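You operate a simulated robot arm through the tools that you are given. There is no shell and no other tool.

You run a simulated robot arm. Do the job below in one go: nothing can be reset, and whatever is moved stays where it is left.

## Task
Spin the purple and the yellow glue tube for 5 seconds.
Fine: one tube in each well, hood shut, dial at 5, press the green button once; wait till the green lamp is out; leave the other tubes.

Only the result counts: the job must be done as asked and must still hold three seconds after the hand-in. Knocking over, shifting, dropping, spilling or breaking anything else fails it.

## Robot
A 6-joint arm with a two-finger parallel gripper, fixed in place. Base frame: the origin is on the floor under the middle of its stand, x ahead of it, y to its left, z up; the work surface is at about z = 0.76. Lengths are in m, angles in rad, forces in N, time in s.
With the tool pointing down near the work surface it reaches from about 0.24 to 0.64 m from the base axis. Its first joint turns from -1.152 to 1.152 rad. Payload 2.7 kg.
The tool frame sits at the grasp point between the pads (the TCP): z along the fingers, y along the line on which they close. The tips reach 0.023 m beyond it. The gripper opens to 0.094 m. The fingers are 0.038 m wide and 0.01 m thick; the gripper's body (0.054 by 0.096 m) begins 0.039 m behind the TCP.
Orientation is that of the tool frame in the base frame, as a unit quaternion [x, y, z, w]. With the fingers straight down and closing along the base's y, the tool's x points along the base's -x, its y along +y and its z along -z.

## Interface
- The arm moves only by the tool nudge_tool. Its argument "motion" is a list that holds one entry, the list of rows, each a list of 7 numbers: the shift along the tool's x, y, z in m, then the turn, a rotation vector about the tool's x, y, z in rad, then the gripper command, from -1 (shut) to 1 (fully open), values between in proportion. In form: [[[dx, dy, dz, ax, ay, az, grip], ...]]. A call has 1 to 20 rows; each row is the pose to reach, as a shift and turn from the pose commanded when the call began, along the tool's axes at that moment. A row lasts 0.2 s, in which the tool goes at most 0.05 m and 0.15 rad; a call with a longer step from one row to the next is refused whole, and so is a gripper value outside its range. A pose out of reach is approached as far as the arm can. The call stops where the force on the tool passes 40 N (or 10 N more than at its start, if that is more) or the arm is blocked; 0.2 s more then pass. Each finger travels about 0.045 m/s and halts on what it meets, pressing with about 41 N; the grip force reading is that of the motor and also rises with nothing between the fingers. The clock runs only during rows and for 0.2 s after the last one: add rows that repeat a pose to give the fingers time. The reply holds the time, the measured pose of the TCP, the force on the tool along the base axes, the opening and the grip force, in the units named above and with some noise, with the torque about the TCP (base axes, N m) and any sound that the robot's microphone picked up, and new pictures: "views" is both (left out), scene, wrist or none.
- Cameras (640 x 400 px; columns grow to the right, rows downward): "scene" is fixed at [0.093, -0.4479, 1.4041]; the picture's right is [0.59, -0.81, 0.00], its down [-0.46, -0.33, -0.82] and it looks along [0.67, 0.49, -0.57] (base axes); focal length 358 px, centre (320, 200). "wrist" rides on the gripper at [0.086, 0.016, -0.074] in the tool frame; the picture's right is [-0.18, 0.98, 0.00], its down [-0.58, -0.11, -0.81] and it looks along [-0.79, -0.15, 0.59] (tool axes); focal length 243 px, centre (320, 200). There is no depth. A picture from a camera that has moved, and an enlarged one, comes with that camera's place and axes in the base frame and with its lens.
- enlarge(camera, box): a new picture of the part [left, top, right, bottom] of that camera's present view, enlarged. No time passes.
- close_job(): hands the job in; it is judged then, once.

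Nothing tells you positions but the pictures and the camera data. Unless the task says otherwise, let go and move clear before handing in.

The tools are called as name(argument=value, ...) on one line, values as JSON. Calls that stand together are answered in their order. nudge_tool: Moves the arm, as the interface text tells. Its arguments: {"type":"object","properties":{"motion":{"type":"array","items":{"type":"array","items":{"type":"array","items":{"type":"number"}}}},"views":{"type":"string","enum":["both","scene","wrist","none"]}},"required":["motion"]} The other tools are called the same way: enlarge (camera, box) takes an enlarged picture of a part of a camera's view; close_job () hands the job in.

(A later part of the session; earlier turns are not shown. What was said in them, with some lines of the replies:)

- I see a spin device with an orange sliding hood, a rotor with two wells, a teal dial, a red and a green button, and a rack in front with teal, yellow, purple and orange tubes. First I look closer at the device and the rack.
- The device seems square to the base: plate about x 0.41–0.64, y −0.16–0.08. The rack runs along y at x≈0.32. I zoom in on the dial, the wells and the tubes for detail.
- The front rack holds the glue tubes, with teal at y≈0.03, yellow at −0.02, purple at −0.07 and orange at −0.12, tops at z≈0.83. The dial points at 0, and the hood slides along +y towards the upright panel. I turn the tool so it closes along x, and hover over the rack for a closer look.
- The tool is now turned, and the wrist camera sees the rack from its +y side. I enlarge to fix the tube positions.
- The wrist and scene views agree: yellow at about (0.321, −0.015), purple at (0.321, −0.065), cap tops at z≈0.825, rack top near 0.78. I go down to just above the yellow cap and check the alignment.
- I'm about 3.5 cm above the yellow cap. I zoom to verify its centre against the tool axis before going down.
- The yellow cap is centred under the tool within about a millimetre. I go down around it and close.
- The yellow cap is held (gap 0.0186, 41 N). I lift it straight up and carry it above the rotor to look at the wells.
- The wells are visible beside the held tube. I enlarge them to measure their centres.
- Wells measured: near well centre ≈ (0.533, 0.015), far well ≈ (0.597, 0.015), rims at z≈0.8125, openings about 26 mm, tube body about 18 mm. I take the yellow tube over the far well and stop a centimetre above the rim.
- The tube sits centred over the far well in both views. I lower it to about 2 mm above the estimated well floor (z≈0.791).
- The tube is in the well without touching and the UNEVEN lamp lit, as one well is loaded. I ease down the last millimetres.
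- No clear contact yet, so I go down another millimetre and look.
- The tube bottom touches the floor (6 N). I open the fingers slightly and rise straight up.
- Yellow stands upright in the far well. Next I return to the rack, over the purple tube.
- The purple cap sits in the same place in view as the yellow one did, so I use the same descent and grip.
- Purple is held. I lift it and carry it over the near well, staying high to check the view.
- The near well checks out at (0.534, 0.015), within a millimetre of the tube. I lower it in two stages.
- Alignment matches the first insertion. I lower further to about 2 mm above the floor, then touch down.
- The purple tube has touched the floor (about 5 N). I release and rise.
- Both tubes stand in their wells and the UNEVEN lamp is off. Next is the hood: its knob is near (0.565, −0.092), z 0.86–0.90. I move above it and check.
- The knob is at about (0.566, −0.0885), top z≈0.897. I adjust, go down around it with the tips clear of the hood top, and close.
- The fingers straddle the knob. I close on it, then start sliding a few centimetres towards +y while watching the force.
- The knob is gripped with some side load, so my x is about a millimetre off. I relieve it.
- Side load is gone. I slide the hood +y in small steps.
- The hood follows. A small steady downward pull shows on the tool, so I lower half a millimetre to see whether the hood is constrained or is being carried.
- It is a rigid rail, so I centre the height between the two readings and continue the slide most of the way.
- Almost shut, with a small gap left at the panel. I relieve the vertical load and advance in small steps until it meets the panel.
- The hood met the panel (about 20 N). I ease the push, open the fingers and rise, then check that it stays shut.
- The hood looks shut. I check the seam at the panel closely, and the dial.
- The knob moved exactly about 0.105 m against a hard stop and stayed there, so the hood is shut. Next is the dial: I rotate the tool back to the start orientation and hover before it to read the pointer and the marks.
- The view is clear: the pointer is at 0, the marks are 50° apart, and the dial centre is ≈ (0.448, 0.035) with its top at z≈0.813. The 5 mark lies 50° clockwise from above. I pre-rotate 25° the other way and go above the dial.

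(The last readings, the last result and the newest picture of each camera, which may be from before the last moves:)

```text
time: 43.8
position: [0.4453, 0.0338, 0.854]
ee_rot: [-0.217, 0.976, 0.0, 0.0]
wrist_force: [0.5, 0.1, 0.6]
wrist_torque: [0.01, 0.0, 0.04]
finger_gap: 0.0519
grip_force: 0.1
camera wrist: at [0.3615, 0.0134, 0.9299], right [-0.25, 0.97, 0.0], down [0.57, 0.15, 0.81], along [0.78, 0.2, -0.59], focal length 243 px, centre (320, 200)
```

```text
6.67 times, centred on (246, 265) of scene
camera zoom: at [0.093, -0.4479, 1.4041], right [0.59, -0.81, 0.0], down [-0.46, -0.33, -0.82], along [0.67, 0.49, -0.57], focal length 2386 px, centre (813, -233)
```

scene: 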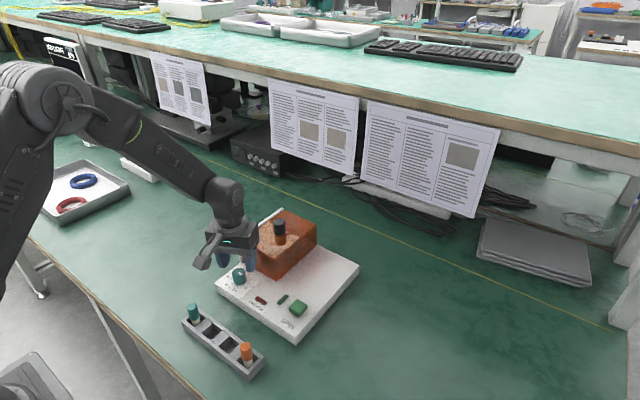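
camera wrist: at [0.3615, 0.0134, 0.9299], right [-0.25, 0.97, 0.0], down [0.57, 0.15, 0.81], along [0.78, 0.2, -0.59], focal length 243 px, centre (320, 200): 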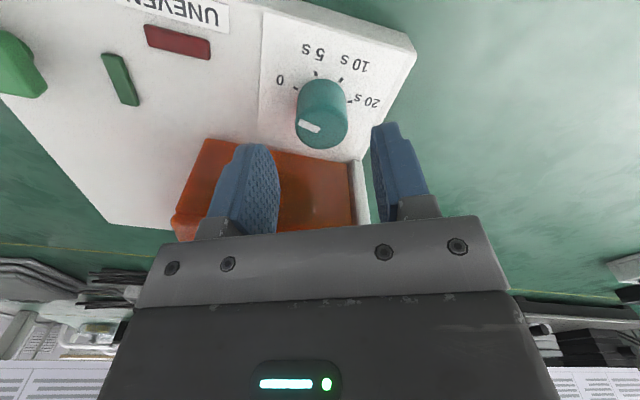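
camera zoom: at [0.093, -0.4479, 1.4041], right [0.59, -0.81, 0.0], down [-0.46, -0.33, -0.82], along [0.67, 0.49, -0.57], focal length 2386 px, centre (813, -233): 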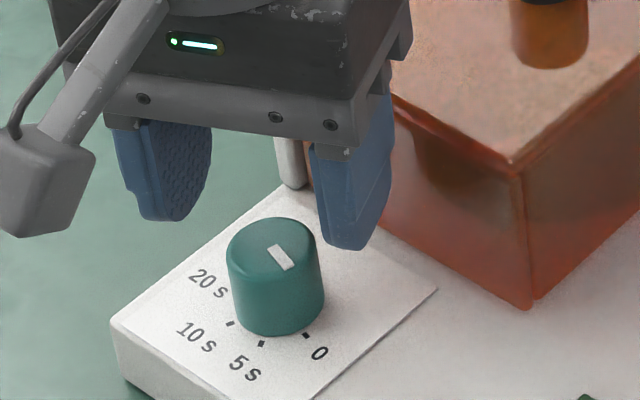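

The dial is within about 1.5 mm of the tool axis. I correct that, go down so the pads cover its top 12 mm, and close gently.

nudge_tool(motion=[[[-0.0015, 0.001, 0.012, 0, 0, 0, 0.1], [-0.0015, 0.001, 0.024, 0, 0, 0, 0.1], [-0.0015, 0.001, 0.031, 0, 0, 0, 0.1], [-0.0015, 0.001, 0.031, 0, 0, 0, 0.1]]], views="both")

enlarge(camera="scene", box=[206, 235, 286, 295])

```text
time: 44.8
position: [0.448, 0.0377, 0.8251]
ee_rot: [-0.217, 0.976, 0.0, 0.001]
wrist_force: [-1.4, -0.1, 4.4]
wrist_torque: [-0.19, -0.23, -0.06]
finger_gap: 0.0519
grip_force: 0.0
camera wrist: at [0.363, 0.0155, 0.8994], right [-0.25, 0.97, 0.0], down [0.57, 0.15, 0.81], along [0.78, 0.2, -0.59], focal length 243 px, centre (320, 200)
```

scene: 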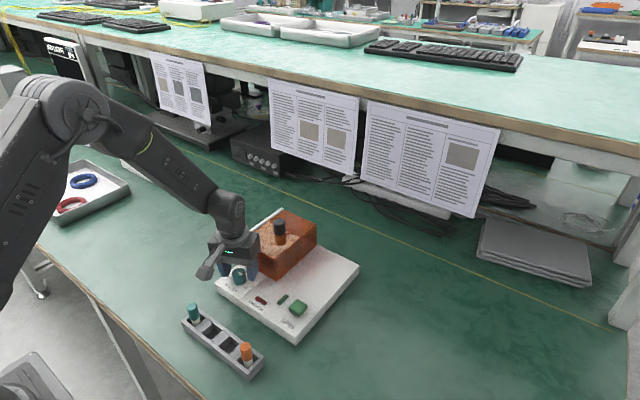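
wrist: 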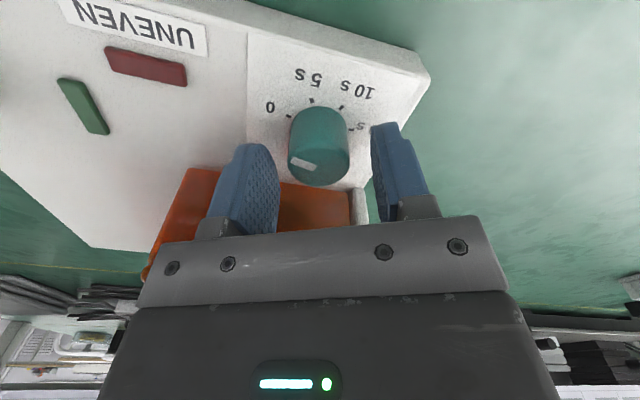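

```text
6.67 times, centred on (246, 265) of scene
camera zoom: at [0.0929, -0.4479, 1.4042], right [0.59, -0.81, 0.0], down [-0.46, -0.33, -0.82], along [0.67, 0.49, -0.57], focal length 2386 px, centre (813, -233)
```

zoom: 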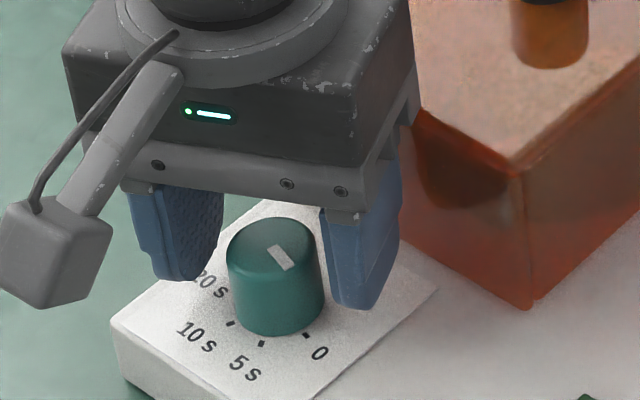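

A light touch shows on the hood-side corner of the gripper body, so the body just rests on the hood edge. I rise 3 mm to clear it before gripping.

nudge_tool(motion=[[[0, 0, -0.0015, 0, 0, 0, 0.1], [0, 0, -0.003, 0, 0, 0, 0.1], [0, 0, -0.003, 0, 0, 0, 0.1]]], views="none")

enlarge(camera="scene", box=[226, 200, 322, 270])

enlarge(camera="wrist", box=[224, 80, 416, 220])

```text
time: 45.6
position: [0.4485, 0.0357, 0.827]
ee_rot: [-0.216, 0.976, 0.0, 0.001]
wrist_force: [0.2, -0.3, -0.6]
wrist_torque: [-0.03, 0.01, 0.0]
finger_gap: 0.0517
grip_force: 0.1
```

```text
5.71 times, centred on (274, 235) of scene
camera zoom: at [0.093, -0.4479, 1.4041], right [0.59, -0.81, 0.0], down [-0.46, -0.33, -0.82], along [0.67, 0.49, -0.57], focal length 2045 px, centre (583, 0)
```

zoom: 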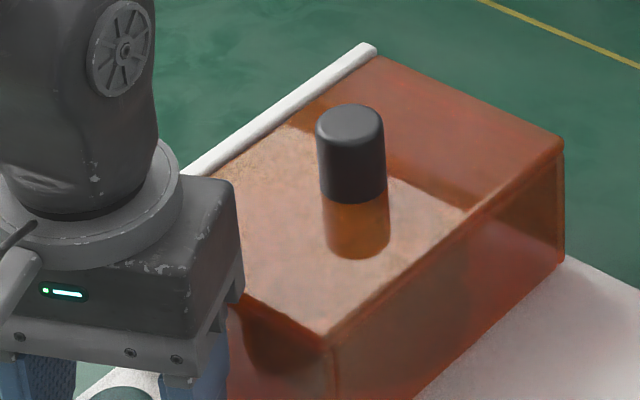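

```text
2.86 times, centred on (320, 150) of wrist
camera zoom: at [0.3629, 0.0155, 0.902], right [-0.25, 0.97, 0.0], down [0.57, 0.15, 0.81], along [0.78, 0.2, -0.59], focal length 693 px, centre (320, 343)
```

zoom: 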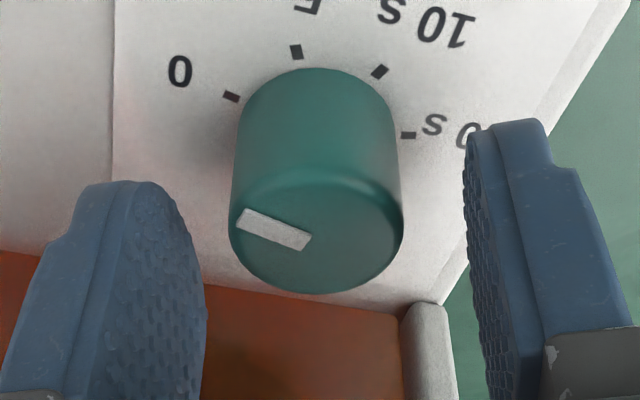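

Clear now. To keep the body away from the panel at the end of the turn, I start the stroke 10° further round and 1 mm higher, then close on the dial.

nudge_tool(motion=[[[0, 0, -0.001, 0, 0, -0.09, 0.1], [0, 0, -0.001, 0, 0, -0.175, 0.1], [0, 0, -0.001, 0, 0, -0.175, 0.1], [0, 0, -0.001, 0, 0, -0.175, -0.6], [0, 0, -0.001, 0, 0, -0.175, -0.6], [0, 0, -0.001, 0, 0, -0.175, -0.6], [0, 0, -0.001, 0, 0, -0.175, -0.6]]], views="both")

enlarge(camera="wrist", box=[224, 80, 416, 220])

enlarge(camera="scene", box=[206, 235, 286, 295])

```text
time: 47.2
position: [0.4468, 0.0376, 0.8298]
ee_rot: [-0.3, 0.954, 0.001, 0.0]
wrist_force: [-5.4, 9.3, 3.6]
wrist_torque: [0.1, 0.19, -0.04]
finger_gap: 0.0297
grip_force: 45.0
camera wrist: at [0.3675, 0.0015, 0.903], right [-0.41, 0.91, 0.0], down [0.54, 0.24, 0.81], along [0.73, 0.33, -0.59], focal length 243 px, centre (320, 200)
```

scene: 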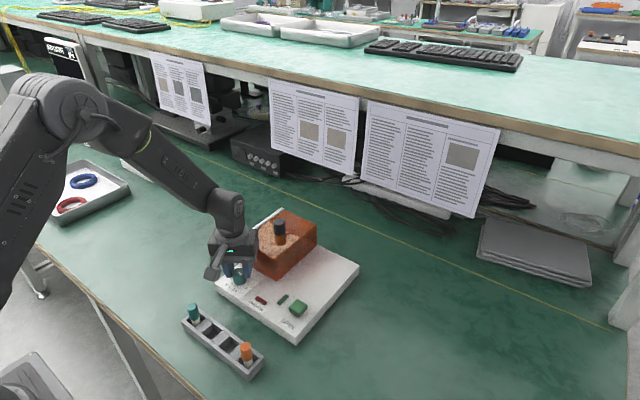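
wrist: 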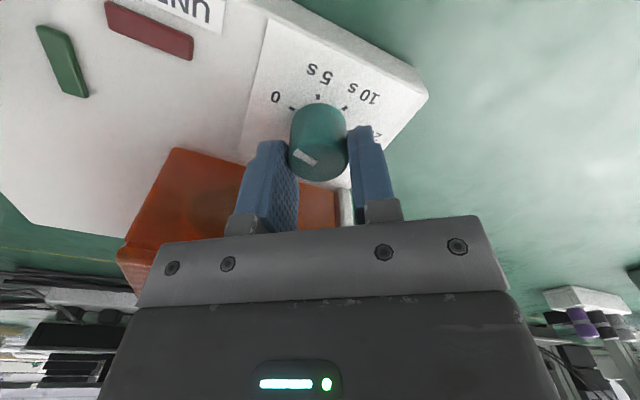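

```text
2.86 times, centred on (320, 150) of wrist
camera zoom: at [0.3675, 0.0015, 0.903], right [-0.41, 0.91, 0.0], down [0.54, 0.24, 0.81], along [0.73, 0.33, -0.59], focal length 693 px, centre (320, 343)
```

zoom: 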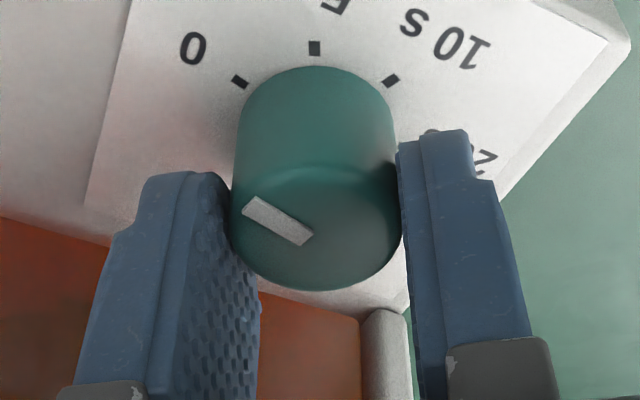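

```text
6.67 times, centred on (246, 265) of scene
camera zoom: at [0.0928, -0.4477, 1.4042], right [0.59, -0.81, 0.0], down [-0.46, -0.33, -0.82], along [0.67, 0.49, -0.57], focal length 2386 px, centre (813, -233)
```

zoom: 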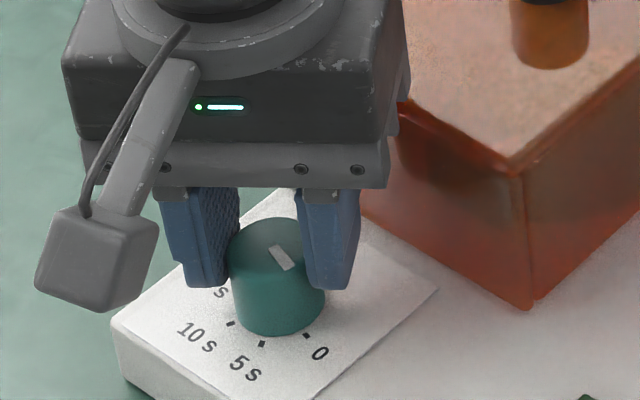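

The dial is held (gap 0.0297). I turn it clockwise by the first 25° and check that the pointer follows.

nudge_tool(motion=[[[0, 0, 0, 0, 0, 0.09, -0.6], [0, 0, 0, 0, 0, 0.18, -0.6], [0, 0, 0, 0, 0, 0.27, -0.6], [0, 0, 0, 0, 0, 0.36, -0.6], [0, 0, 0, 0, 0, 0.4363, -0.6], [0, 0, 0, 0, 0, 0.4363, -0.6]]], views="both")

enlarge(camera="wrist", box=[224, 80, 416, 220])

enlarge(camera="scene", box=[206, 235, 286, 295])

```text
time: 48.6
position: [0.4464, 0.0355, 0.8279]
ee_rot: [-0.087, 0.996, 0.0, 0.0]
wrist_force: [-5.5, -11.4, 6.5]
wrist_torque: [-0.18, -0.24, 0.06]
finger_gap: 0.0294
grip_force: 45.3
camera wrist: at [0.3603, 0.0374, 0.9029], right [0.01, 1.0, 0.0], down [0.59, -0.01, 0.81], along [0.81, -0.01, -0.59], focal length 243 px, centre (320, 200)
```

scene: 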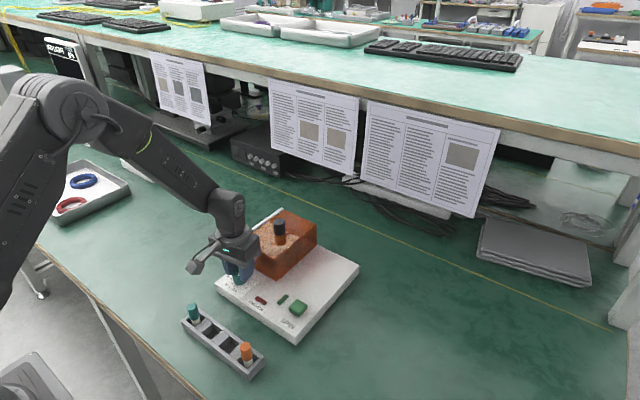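
wrist: 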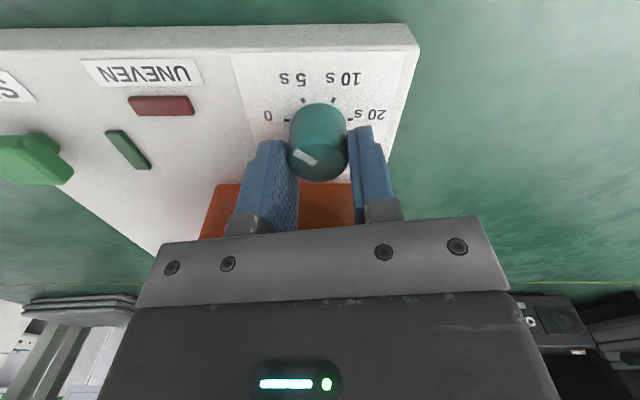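

```text
2.86 times, centred on (320, 150) of wrist
camera zoom: at [0.3603, 0.0374, 0.9029], right [0.01, 1.0, 0.0], down [0.59, -0.01, 0.81], along [0.81, -0.01, -0.59], focal length 693 px, centre (320, 343)
```

zoom: 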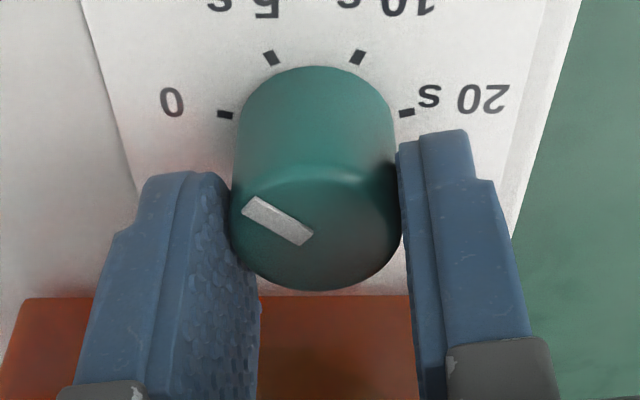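

```text
6.67 times, centred on (246, 265) of scene
camera zoom: at [0.0928, -0.4482, 1.4041], right [0.59, -0.81, 0.0], down [-0.46, -0.33, -0.82], along [0.67, 0.49, -0.57], focal length 2386 px, centre (813, -233)
```

zoom: 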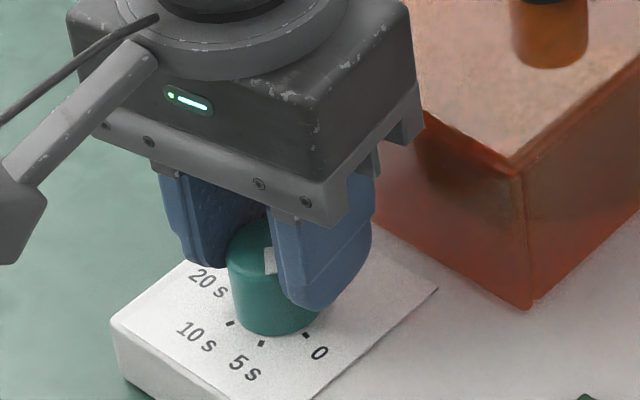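

The pointer turns with the gripper. I make the second 25°.

nudge_tool(motion=[[[0, -0.0003, 0, 0, 0, 0.09, -0.6], [0, -0.0005, 0, 0, 0, 0.18, -0.6], [0, -0.0005, 0, 0, 0, 0.27, -0.6], [0, -0.0005, 0, 0, 0, 0.36, -0.6], [0, -0.0005, 0, 0, 0, 0.4363, -0.6], [0, -0.0005, 0, 0, 0, 0.4363, -0.6]]], views="both")

enlarge(camera="wrist", box=[224, 80, 416, 220])

enlarge(camera="scene", box=[206, 235, 286, 295])

```text
time: 50.0
position: [0.4486, 0.034, 0.8283]
ee_rot: [0.132, 0.991, -0.001, 0.0]
wrist_force: [-10.8, -30.9, 7.0]
wrist_torque: [-0.69, -0.15, 0.15]
finger_gap: 0.0295
grip_force: 45.2
camera wrist: at [0.3692, 0.073, 0.903], right [0.44, 0.9, 0.0], down [0.53, -0.26, 0.81], along [0.72, -0.35, -0.59], focal length 243 px, centre (320, 200)
```

scene: 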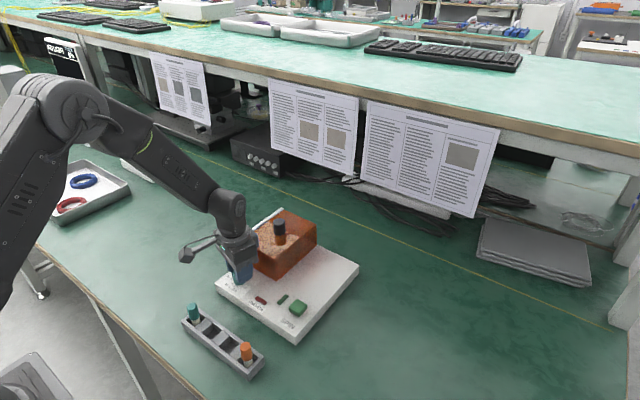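
wrist: 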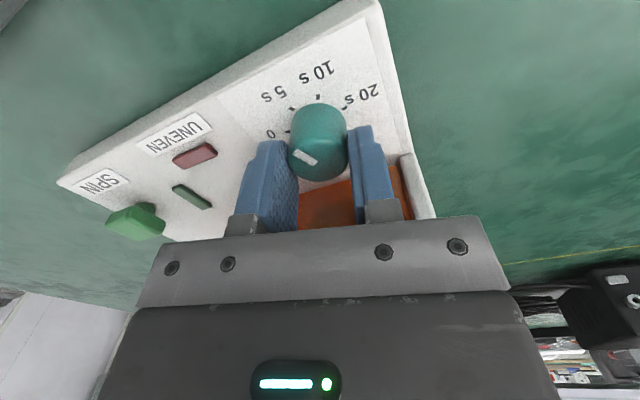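

```text
2.86 times, centred on (320, 150) of wrist
camera zoom: at [0.3692, 0.073, 0.903], right [0.44, 0.9, 0.0], down [0.53, -0.26, 0.81], along [0.72, -0.35, -0.59], focal length 693 px, centre (320, 343)
```

zoom: 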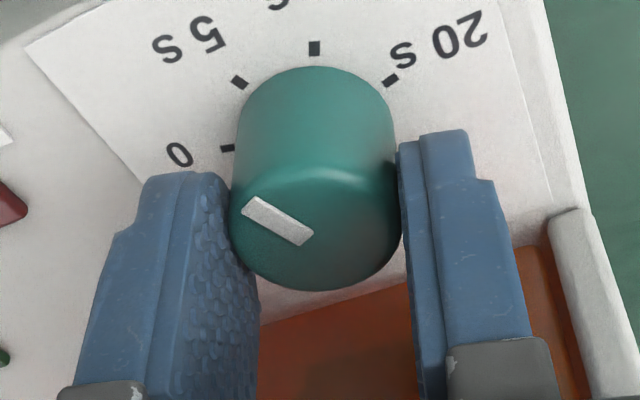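

```text
6.67 times, centred on (246, 265) of scene
camera zoom: at [0.0926, -0.4486, 1.4039], right [0.59, -0.81, 0.0], down [-0.46, -0.33, -0.83], along [0.67, 0.49, -0.56], focal length 2386 px, centre (813, -233)
```

zoom: 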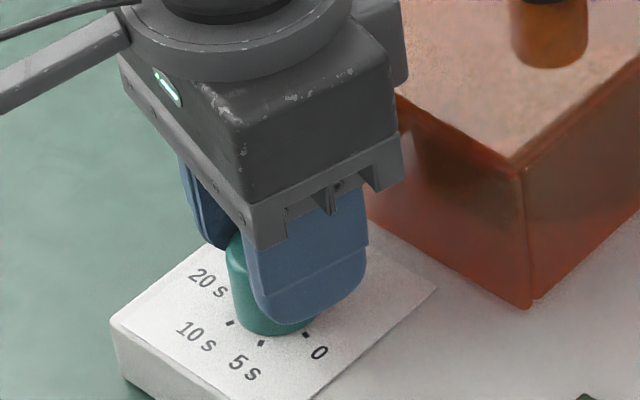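

The pointer now stands at the 5 mark direction, but a sideways load of about 33 N built up. I relieve it before letting go.

nudge_tool(motion=[[[0, -0.001, 0, 0, 0, 0, -0.6], [0, -0.0018, 0, 0, 0, 0, -0.6], [0, -0.0018, 0, 0, 0, 0, -0.6]]], views="wrist")

enlarge(camera="wrist", box=[224, 80, 416, 220])

```text
time: 50.8
position: [0.4484, 0.0347, 0.8297]
ee_rot: [0.13, 0.992, -0.001, -0.001]
wrist_force: [-1.7, -20.7, 3.4]
wrist_torque: [-0.04, 1.31, 0.08]
finger_gap: 0.0295
grip_force: 45.0
camera wrist: at [0.3689, 0.0726, 0.9029], right [0.43, 0.9, 0.0], down [0.53, -0.26, 0.81], along [0.73, -0.35, -0.59], focal length 243 px, centre (320, 200)
```

wrist: 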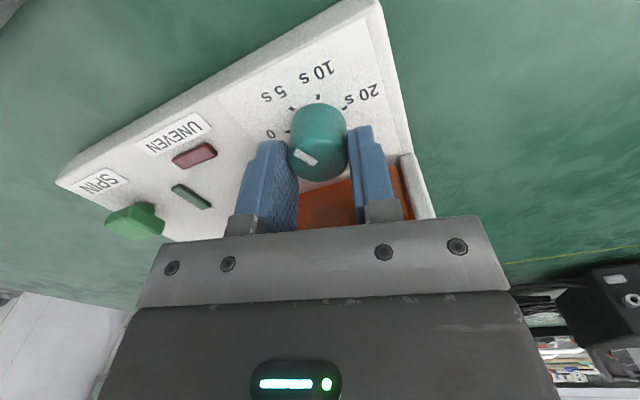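

```text
2.86 times, centred on (320, 150) of wrist
camera zoom: at [0.3689, 0.0726, 0.9029], right [0.43, 0.9, 0.0], down [0.53, -0.26, 0.81], along [0.73, -0.35, -0.59], focal length 693 px, centre (320, 343)
```

zoom: 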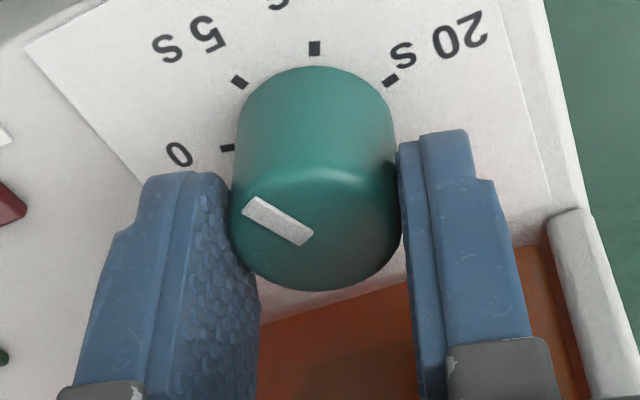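

nudge_tool(motion=[[[0, -0.0012, 0, 0, 0, 0, -0.6], [0, -0.0012, 0, 0, 0, 0, -0.6]]], views="none")

```text
time: 51.4
position: [0.4482, 0.0345, 0.8277]
ee_rot: [0.13, 0.992, 0.001, 0.001]
wrist_force: [-1.2, -8.5, 2.9]
wrist_torque: [-0.05, 0.99, 0.04]
finger_gap: 0.0297
grip_force: 44.8
```

The load is small now. I open the fingers, rise, and read the dial.

nudge_tool(motion=[[[0, -0.0006, 0, 0, 0, 0, -0.4], [0, -0.0006, 0, 0, 0, 0, -0.2], [0, -0.0006, 0, 0, 0, 0, 0.1], [0, -0.0006, 0, 0, 0, 0, 0.1], [0, -0.0006, -0.015, 0, 0, 0, 0.1], [0, -0.0006, -0.04, 0, 0, 0, 0.1], [0.02, -0.0006, -0.07, 0, 0, 0, 0.1], [0.04, -0.0006, -0.1, 0, 0, 0, 0.1], [0.04, -0.0006, -0.1, 0, 0, 0, 0.1]]], views="both")

enlarge(camera="wrist", box=[240, 20, 400, 140])

enlarge(camera="scene", box=[215, 255, 279, 295])

```text
time: 53.4
position: [0.4081, 0.0425, 0.9283]
ee_rot: [0.13, 0.991, 0.0, 0.0]
wrist_force: [-0.1, -0.3, -1.6]
wrist_torque: [-0.01, 0.03, -0.02]
finger_gap: 0.0512
grip_force: 0.1
camera wrist: at [0.3293, 0.0816, 1.0026], right [0.43, 0.9, 0.0], down [0.53, -0.26, 0.81], along [0.73, -0.35, -0.59], focal length 243 px, centre (320, 200)
```

scene: 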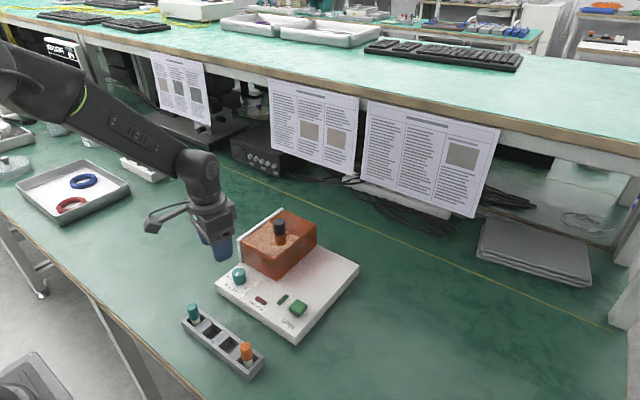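
wrist: 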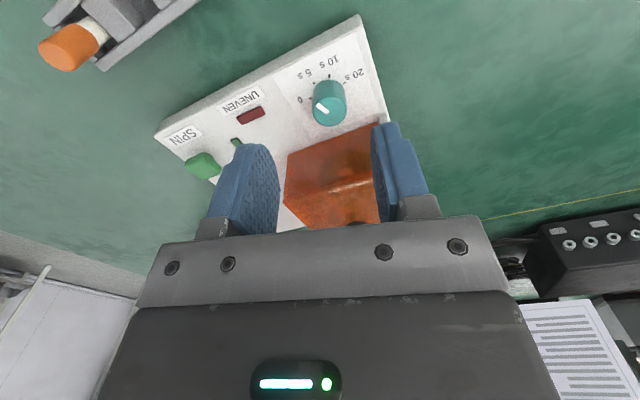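

```text
3.33 times, centred on (320, 80) of wrist
camera zoom: at [0.3293, 0.0816, 1.0026], right [0.43, 0.9, 0.0], down [0.53, -0.26, 0.81], along [0.73, -0.35, -0.59], focal length 809 px, centre (320, 600)
```

zoom: 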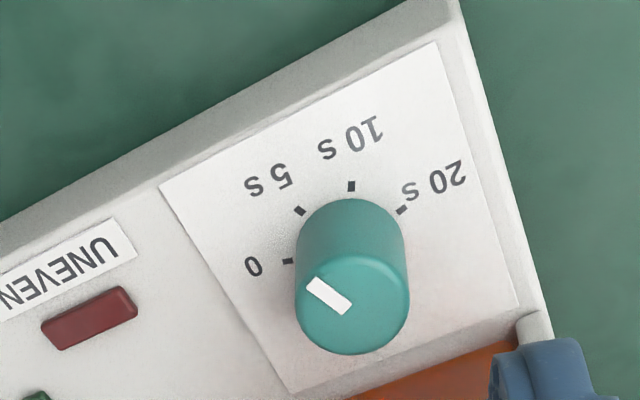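

```text
10.00 times, centred on (247, 275) of scene
camera zoom: at [0.093, -0.4479, 1.4041], right [0.59, -0.81, 0.0], down [-0.46, -0.33, -0.82], along [0.67, 0.49, -0.57], focal length 3579 px, centre (1050, -550)
```

zoom: 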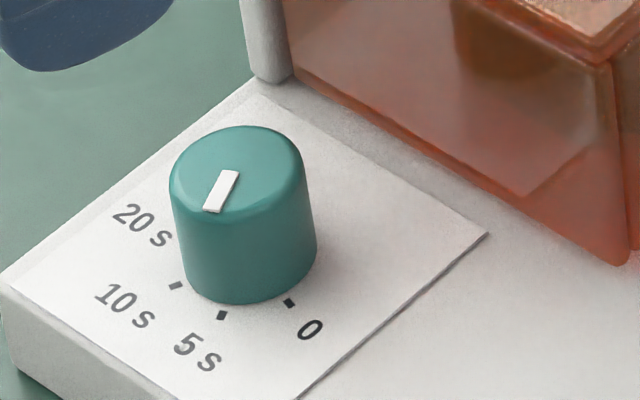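

The pointer has moved to the 5 s mark. I zoom in once more to verify its angle precisely.

enlarge(camera="wrist", box=[296, 60, 360, 120])

enlarge(camera="scene", box=[224, 262, 256, 292])

enlarge(camera="wrist", box=[150, 100, 290, 190])

enlarge(camera="scene", box=[250, 275, 346, 345])

```text
6.67 times, centred on (328, 90) of wrist
camera zoom: at [0.3293, 0.0816, 1.0026], right [0.43, 0.9, 0.0], down [0.53, -0.26, 0.81], along [0.73, -0.35, -0.59], focal length 1618 px, centre (267, 933)
```

zoom: 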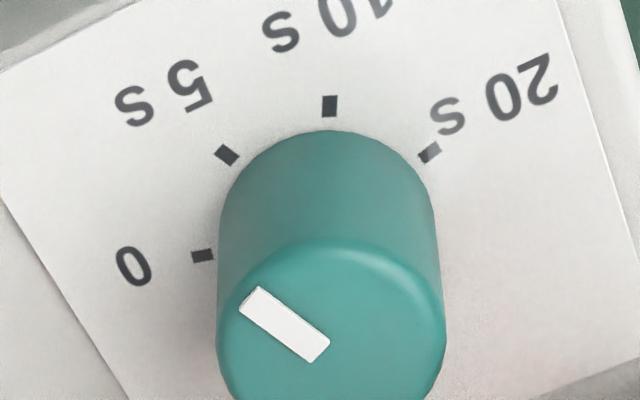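

```text
13.33 times, centred on (240, 277) of scene
camera zoom: at [0.093, -0.4479, 1.4041], right [0.59, -0.81, 0.0], down [-0.46, -0.33, -0.82], along [0.67, 0.49, -0.57], focal length 4772 px, centre (1387, -827)
```

zoom: 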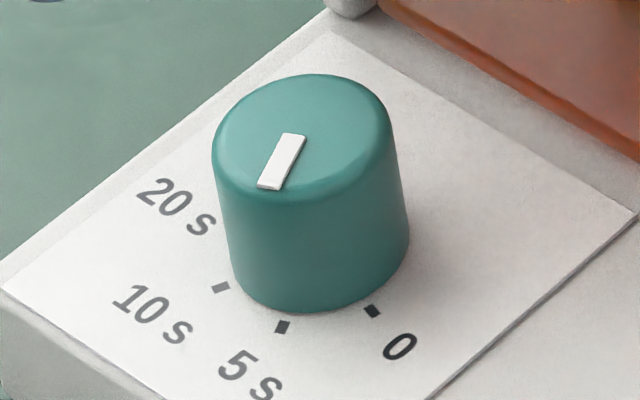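

```text
4.44 times, centred on (220, 145) of wrist
camera zoom: at [0.3293, 0.0816, 1.0026], right [0.43, 0.9, 0.0], down [0.53, -0.26, 0.81], along [0.73, -0.35, -0.59], focal length 1078 px, centre (764, 444)
```

zoom: 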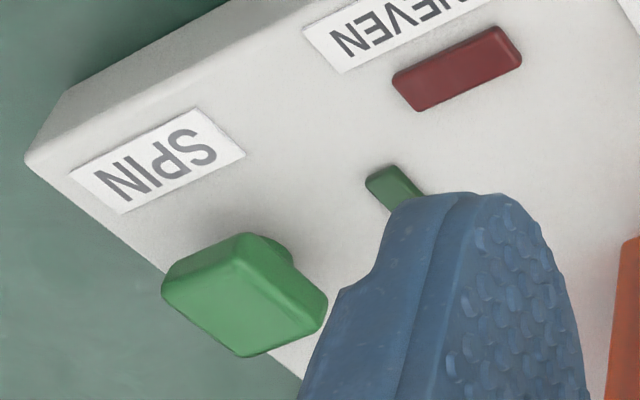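

```text
5.71 times, centred on (298, 310) of scene
camera zoom: at [0.093, -0.4479, 1.4041], right [0.59, -0.81, 0.0], down [-0.46, -0.33, -0.82], along [0.67, 0.49, -0.57], focal length 2045 px, centre (446, -429)
```

zoom: 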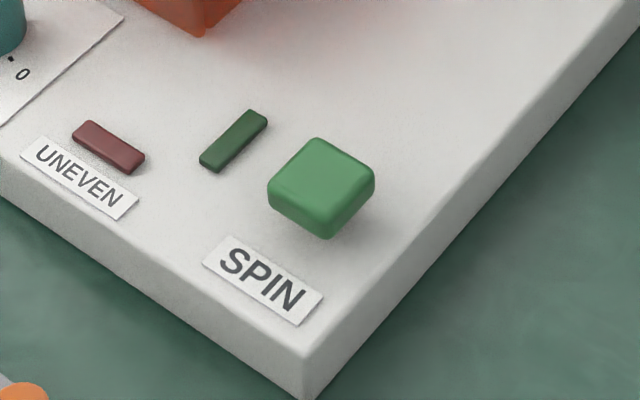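

The pointer reads 65° against the mark's 64–65°, so the dial is at 5. The SPIN button is near (0.456, −0.1275), top z≈0.808, and I go above it with the fingers closed.

nudge_tool(motion=[[[-0.018, -0.03, 0, 0, 0, -0.06, -0.2], [-0.036, -0.061, 0, 0, 0, -0.12, -0.6], [-0.054, -0.092, 0, 0, 0, -0.18, -1], [-0.073, -0.123, 0.005, 0, 0, -0.24, -1], [-0.0905, -0.1531, 0.015, 0, 0, -0.2618, -1], [-0.0905, -0.1531, 0.02, 0, 0, -0.2618, -1], [-0.0905, -0.1531, 0.02, 0, 0, -0.2618, -1]]], views="both")

enlarge(camera="wrist", box=[240, 40, 400, 160])

enlarge(camera="scene", box=[250, 265, 346, 345])

```text
time: 55.0
position: [0.4564, -0.1283, 0.9069]
ee_rot: [0.0, 1.0, 0.0, 0.001]
wrist_force: [0.1, 1.1, -0.7]
wrist_torque: [-0.05, -0.02, 0.03]
finger_gap: 0.0
grip_force: 41.3
camera wrist: at [0.3707, -0.1113, 0.9811], right [0.18, 0.98, 0.0], down [0.58, -0.11, 0.81], along [0.79, -0.15, -0.59], focal length 243 px, centre (320, 200)
```

scene: 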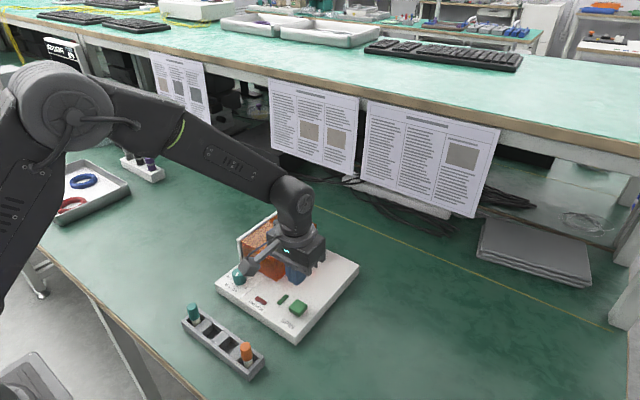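
wrist: 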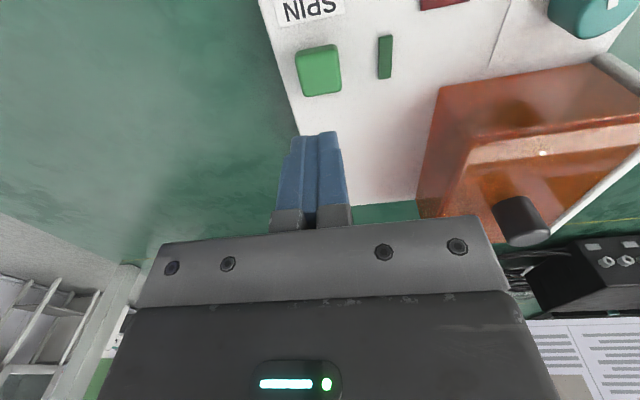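

```text
3.33 times, centred on (320, 100) of wrist
camera zoom: at [0.3707, -0.1113, 0.9811], right [0.18, 0.98, 0.0], down [0.58, -0.11, 0.81], along [0.79, -0.15, -0.59], focal length 809 px, centre (320, 533)
```

zoom: 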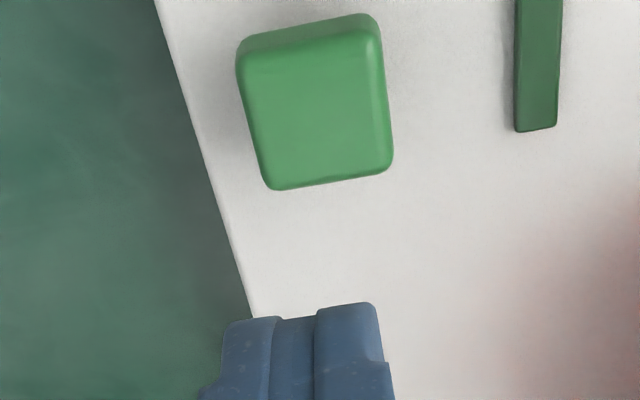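

```text
5.00 times, centred on (298, 305) of scene
camera zoom: at [0.093, -0.4479, 1.4041], right [0.59, -0.81, 0.0], down [-0.46, -0.33, -0.82], along [0.67, 0.49, -0.57], focal length 1790 px, centre (430, -325)
```

zoom: 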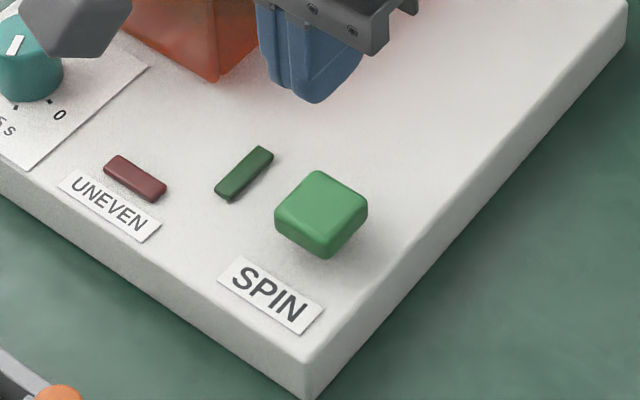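

I'm right above the button. I descend to a few millimetres over its top.

nudge_tool(motion=[[[0, 0, 0.03, 0, 0, 0, -1], [0, 0, 0.055, 0, 0, 0, -1], [0, 0, 0.07, 0, 0, 0, -1], [0, 0, 0.07, 0, 0, 0, -1]]], views="both")

enlarge(camera="scene", box=[250, 265, 346, 345])

enlarge(camera="wrist", box=[240, 60, 400, 180])

```text
time: 56.0
position: [0.4578, -0.1285, 0.8376]
ee_rot: [0.0, 1.0, 0.001, 0.0]
wrist_force: [-0.5, 0.1, 0.1]
wrist_torque: [0.01, 0.01, -0.01]
finger_gap: 0.0
grip_force: 41.4
camera wrist: at [0.3706, -0.1112, 0.9115], right [0.18, 0.98, 0.0], down [0.58, -0.11, 0.81], along [0.79, -0.15, -0.59], focal length 243 px, centre (320, 200)
```

scene: 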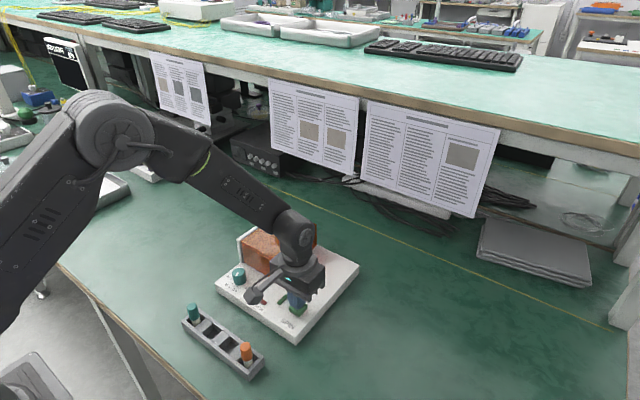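
wrist: 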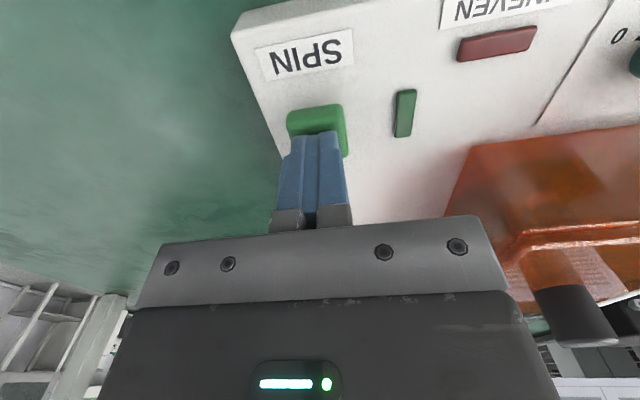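

```text
5.00 times, centred on (298, 305) of scene
camera zoom: at [0.093, -0.4479, 1.4041], right [0.59, -0.81, 0.0], down [-0.46, -0.33, -0.82], along [0.67, 0.49, -0.57], focal length 1790 px, centre (430, -325)
```

zoom: 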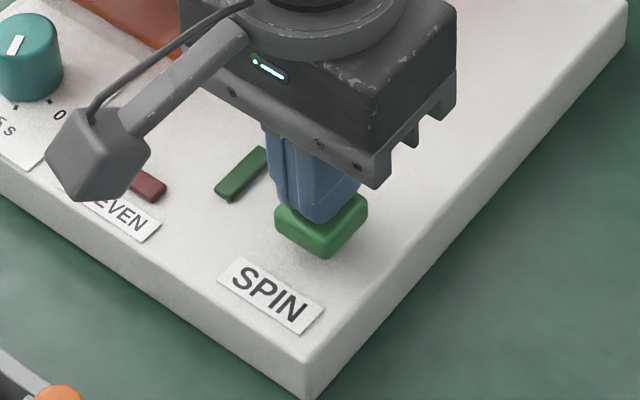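

```text
3.33 times, centred on (320, 120) of wrist
camera zoom: at [0.3706, -0.1112, 0.9115], right [0.18, 0.98, 0.0], down [0.58, -0.11, 0.81], along [0.79, -0.15, -0.59], focal length 809 px, centre (320, 467)
```

zoom: 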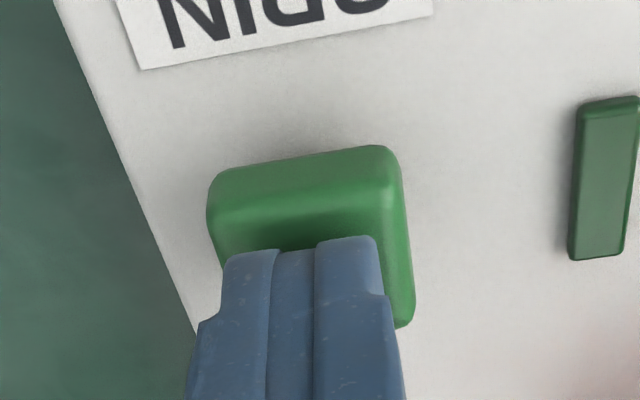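

The fingertips are centred over the button. I press slowly, watching force and the green lamp.

nudge_tool(motion=[[[0, 0, 0.002, 0, 0, 0, -1], [0, 0, 0.004, 0, 0, 0, -1], [0, 0, 0.006, 0, 0, 0, -1]]], views="wrist")

```text
time: 56.8
position: [0.4571, -0.1282, 0.8301]
ee_rot: [0.0, 1.0, 0.0, 0.0]
wrist_force: [0.5, 2.2, 3.2]
wrist_torque: [0.02, 0.02, 0.01]
finger_gap: 0.0001
grip_force: 41.1
camera wrist: at [0.3705, -0.1114, 0.9063], right [0.18, 0.98, 0.0], down [0.58, -0.11, 0.81], along [0.79, -0.15, -0.59], focal length 243 px, centre (320, 200)
```

wrist: 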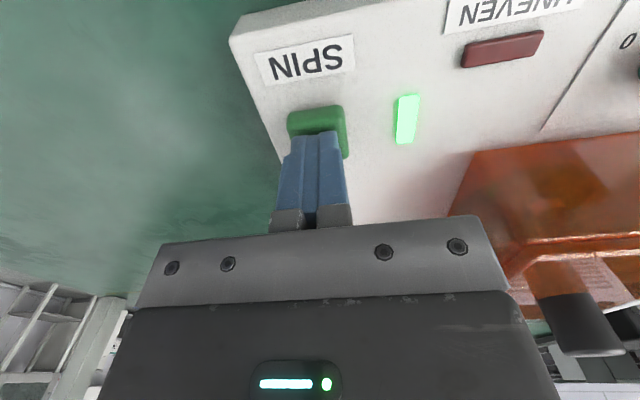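

The green lamp is lit, so the spin has started. I lift straight off the button so it isn't pressed again, and watch.

nudge_tool(motion=[[[0, 0, -0.015, 0, 0, 0, -1], [0, 0, -0.04, 0, 0, 0, -1], [0, 0, -0.08, 0, 0, 0, -1], [0, 0, -0.1, 0, 0, 0, -1]]], views="both")

```text
time: 57.8
position: [0.4572, -0.1276, 0.9314]
ee_rot: [0.0, 1.0, -0.001, -0.001]
wrist_force: [-0.2, 0.0, 0.0]
wrist_torque: [-0.01, -0.02, -0.01]
finger_gap: 0.0
grip_force: 41.5
camera wrist: at [0.3701, -0.1107, 1.0065], right [0.18, 0.98, 0.0], down [0.58, -0.11, 0.81], along [0.79, -0.15, -0.59], focal length 243 px, centre (320, 200)
```

scene: 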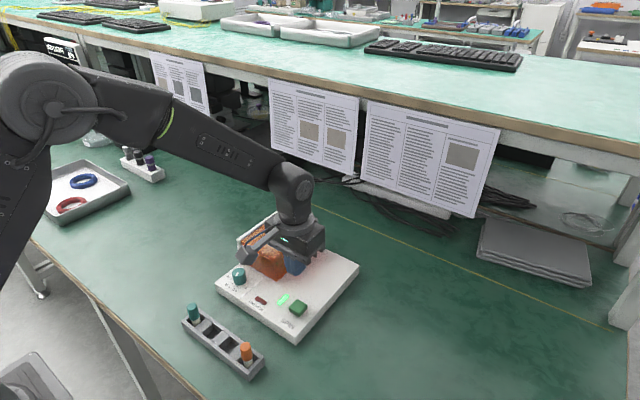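
wrist: 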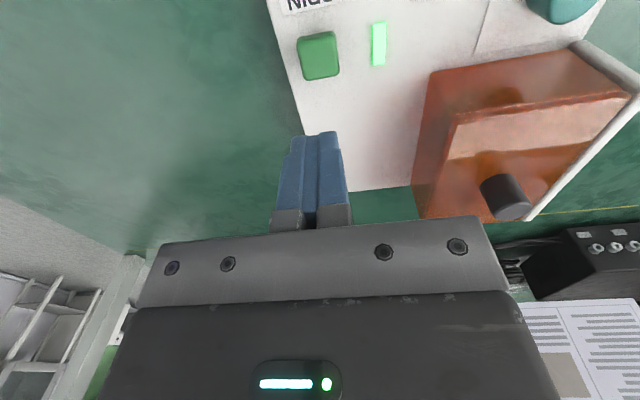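

The lamp stays lit and the arm is clear. I hold still and wait out the spin.

nudge_tool(motion=[[[0, 0, -0.02, 0, 0, 0, -1], [0, 0, -0.02, 0, 0, 0, -1], [0, 0, -0.02, 0, 0, 0, -1], [0, 0, -0.02, 0, 0, 0, -1], [0, 0, -0.02, 0, 0, 0, -1], [0, 0, -0.02, 0, 0, 0, -1], [0, 0, -0.02, 0, 0, 0, -1], [0, 0, -0.02, 0, 0, 0, -1], [0, 0, -0.02, 0, 0, 0, -1], [0, 0, -0.02, 0, 0, 0, -1], [0, 0, -0.02, 0, 0, 0, -1], [0, 0, -0.02, 0, 0, 0, -1], [0, 0, -0.02, 0, 0, 0, -1], [0, 0, -0.02, 0, 0, 0, -1]]], views="both")

```text
time: 60.8
position: [0.4566, -0.1267, 0.9517]
ee_rot: [0.001, 1.0, 0.0, 0.0]
wrist_force: [0.6, -0.5, -0.1]
wrist_torque: [-0.02, -0.05, 0.0]
finger_gap: 0.0001
grip_force: 40.9
camera wrist: at [0.3702, -0.1107, 1.0266], right [0.18, 0.98, 0.0], down [0.58, -0.11, 0.81], along [0.79, -0.15, -0.59], focal length 243 px, centre (320, 200)
```

scene: 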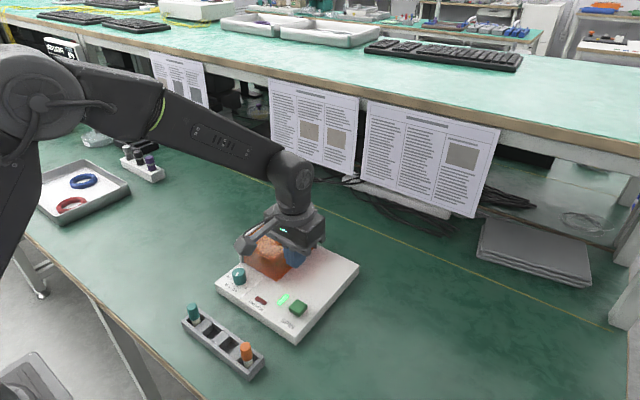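
wrist: 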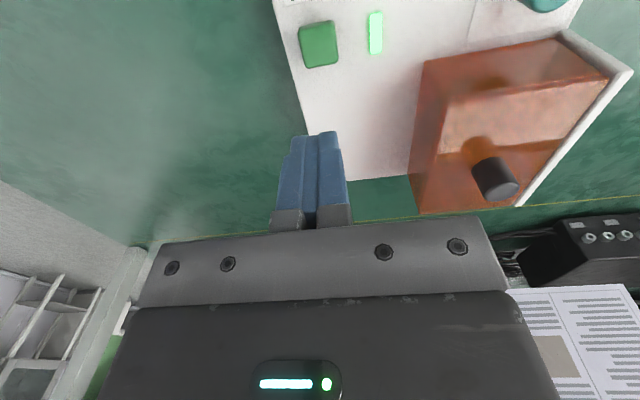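

Still lit at 60.8 s. I wait a little longer.

nudge_tool(motion=[[[0, 0, 0, 0, 0, 0, -1], [0, 0, 0, 0, 0, 0, -1]]], views="wrist")

nudge_tool(motion=[[[0, 0, 0, 0, 0, 0, -1], [0, 0, 0, 0, 0, 0, -1]]], views="wrist")

```text
time: 61.4
position: [0.456, -0.1261, 0.9517]
ee_rot: [0.0, 1.0, 0.0, 0.0]
wrist_force: [-0.1, -0.1, -0.5]
wrist_torque: [-0.01, 0.0, -0.03]
finger_gap: 0.0
grip_force: 41.2
camera wrist: at [0.3702, -0.1107, 1.0266], right [0.18, 0.98, 0.0], down [0.58, -0.11, 0.81], along [0.79, -0.15, -0.59], focal length 243 px, centre (320, 200)
```

wrist: 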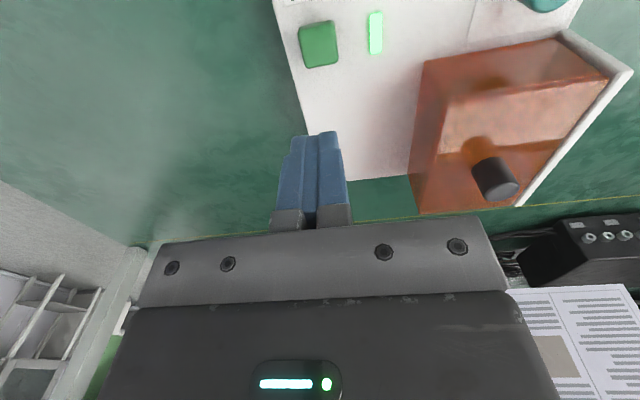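

```text
time: 62.0
position: [0.4563, -0.127, 0.952]
ee_rot: [0.0, 1.0, 0.001, 0.0]
wrist_force: [0.0, 0.7, 0.2]
wrist_torque: [0.03, 0.0, -0.02]
finger_gap: 0.0
grip_force: 41.3
camera wrist: at [0.3702, -0.1107, 1.0266], right [0.18, 0.98, 0.0], down [0.58, -0.11, 0.81], along [0.79, -0.15, -0.59], focal length 243 px, centre (320, 200)
```

wrist: 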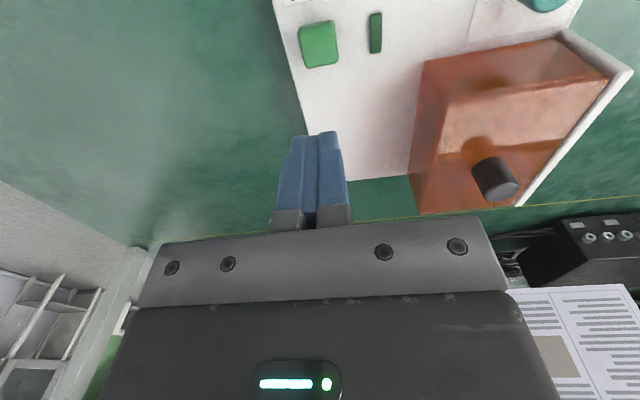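

The lamp went out between 61.4 and 62.0 s, about 5 s after the press. I retreat upward and check the final scene before handing in.

nudge_tool(motion=[[[0, 0, -0.04, 0, 0, 0, -0.5], [0.01, 0, -0.08, 0, 0, 0, 0], [0.03, 0.02, -0.12, 0, 0, 0, 0.5], [0.04, 0.05, -0.16, 0, 0, 0, 0.5], [0.045, 0.09, -0.18, 0, 0, 0, 0.5], [0.045, 0.117, -0.2, 0, 0, 0, 0.5], [0.045, 0.117, -0.2, 0, 0, 0, 0.5]]], views="both")

enlarge(camera="scene", box=[170, 200, 370, 390])

enlarge(camera="scene", box=[215, 200, 335, 300])

```text
refused: row 4 steps farther than a row can; nothing moved
```

```text
2.11 times, centred on (270, 295) of scene
camera zoom: at [0.093, -0.4479, 1.4041], right [0.59, -0.81, 0.0], down [-0.46, -0.33, -0.82], along [0.67, 0.49, -0.57], focal length 754 px, centre (425, 0)
```

zoom: 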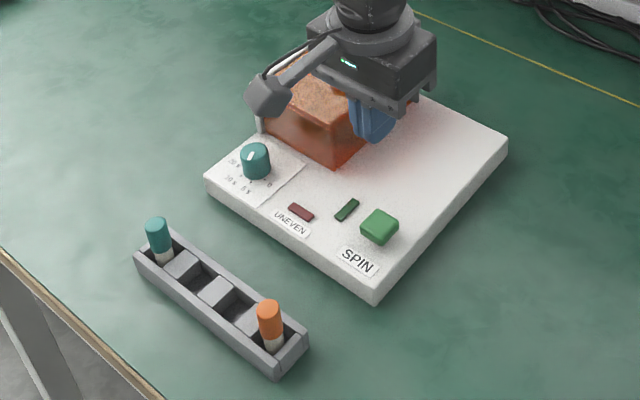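

```text
4.00 times, centred on (275, 250) of scene
camera zoom: at [0.093, -0.4479, 1.4041], right [0.59, -0.81, 0.0], down [-0.46, -0.33, -0.82], along [0.67, 0.49, -0.57], focal length 1432 px, centre (500, 0)
```

zoom: 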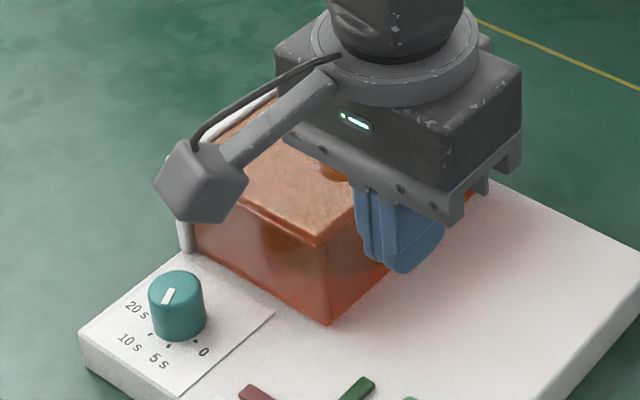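

The lamp is out and everything stands where it should. That retreat had too large a step, so I redo it with smaller ones.

nudge_tool(motion=[[[0, 0, -0.035, 0, 0, 0, -0.5], [0.01, 0, -0.07, 0, 0, 0, 0], [0.02, 0.015, -0.1, 0, 0, 0, 0.5], [0.03, 0.04, -0.13, 0, 0, 0, 0.5], [0.04, 0.065, -0.16, 0, 0, 0, 0.5], [0.045, 0.09, -0.185, 0, 0, 0, 0.5], [0.045, 0.117, -0.2, 0, 0, 0, 0.5], [0.045, 0.117, -0.2, 0, 0, 0, 0.5]]], views="both")

enlarge(camera="scene", box=[170, 200, 370, 390])

enlarge(camera="wrist", box=[180, 0, 420, 150])

```text
time: 63.8
position: [0.4111, -0.0102, 1.1532]
ee_rot: [0.0, 1.0, 0.0, 0.0]
wrist_force: [0.7, 0.1, 0.4]
wrist_torque: [0.0, 0.01, 0.0]
finger_gap: 0.0706
grip_force: 0.0
camera wrist: at [0.3245, 0.0061, 1.2273], right [0.18, 0.98, 0.0], down [0.58, -0.11, 0.81], along [0.79, -0.15, -0.59], focal length 243 px, centre (320, 200)
```

scene: 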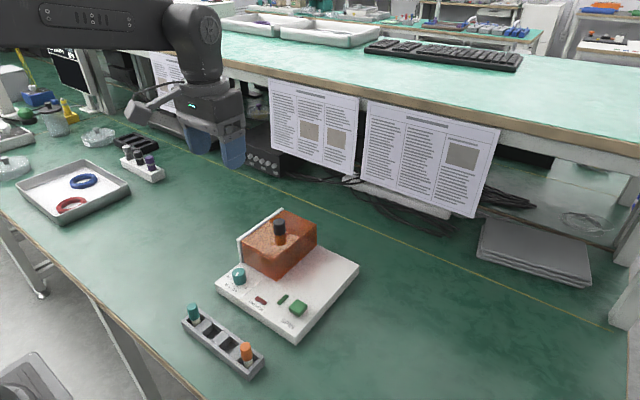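
wrist: 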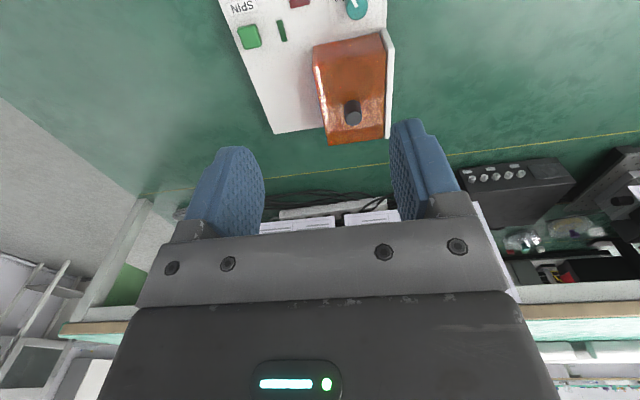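

```text
2.11 times, centred on (270, 295) of scene
camera zoom: at [0.093, -0.4479, 1.4041], right [0.59, -0.81, 0.0], down [-0.46, -0.33, -0.82], along [0.67, 0.49, -0.57], focal length 754 px, centre (425, 0)
```

zoom: 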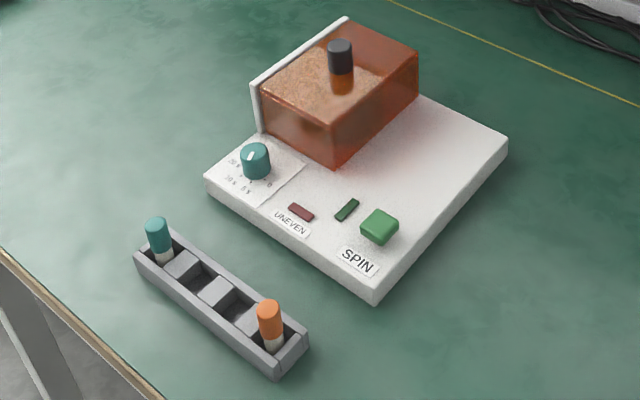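

```text
2.67 times, centred on (300, 75) of wrist
camera zoom: at [0.3245, 0.0061, 1.2273], right [0.18, 0.98, 0.0], down [0.58, -0.11, 0.81], along [0.79, -0.15, -0.59], focal length 647 px, centre (373, 533)
```

zoom: 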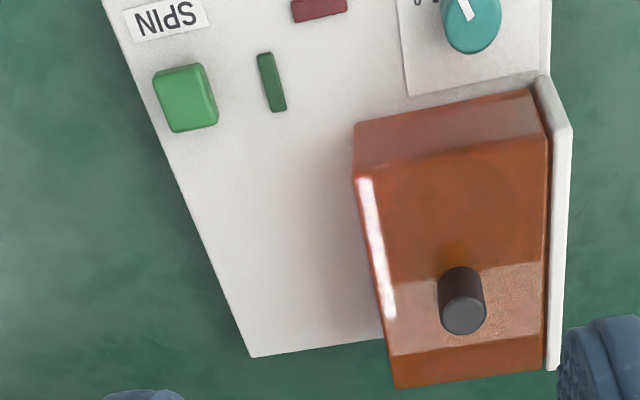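

The spin ran its 5 seconds and both lamps are out. The hood is shut with both tubes inside, the dial is at 5, the teal and orange tubes are still in the rack, and the arm is well clear. I hand the job in.

close_job()

```text
The job is handed in.
```

The purple and yellow glue tubes were spun for about 5 seconds, and the job is handed in.

- **Tubes:** the yellow tube is in the far well and the purple one in the near well. The UNEVEN lamp went out once both were in.
- **Hood:** it is pushed shut against its stop and stayed there after I let go. From above I could see a gap of about 2 mm at the panel. The machine ran normally with it.
- **Dial:** it is set at the 5 s mark, within about 2 degrees by the pictures.
- **Spin:** I pressed the green button once. The green lamp came on and went out about 5 seconds later.
- **The rest:** the teal and orange tubes are still in their rack. While I was setting the dial, the gripper body lightly touched the hood, at about 4 N. The hood did not visibly move.

The arm is back near its starting pose, clear of everything.
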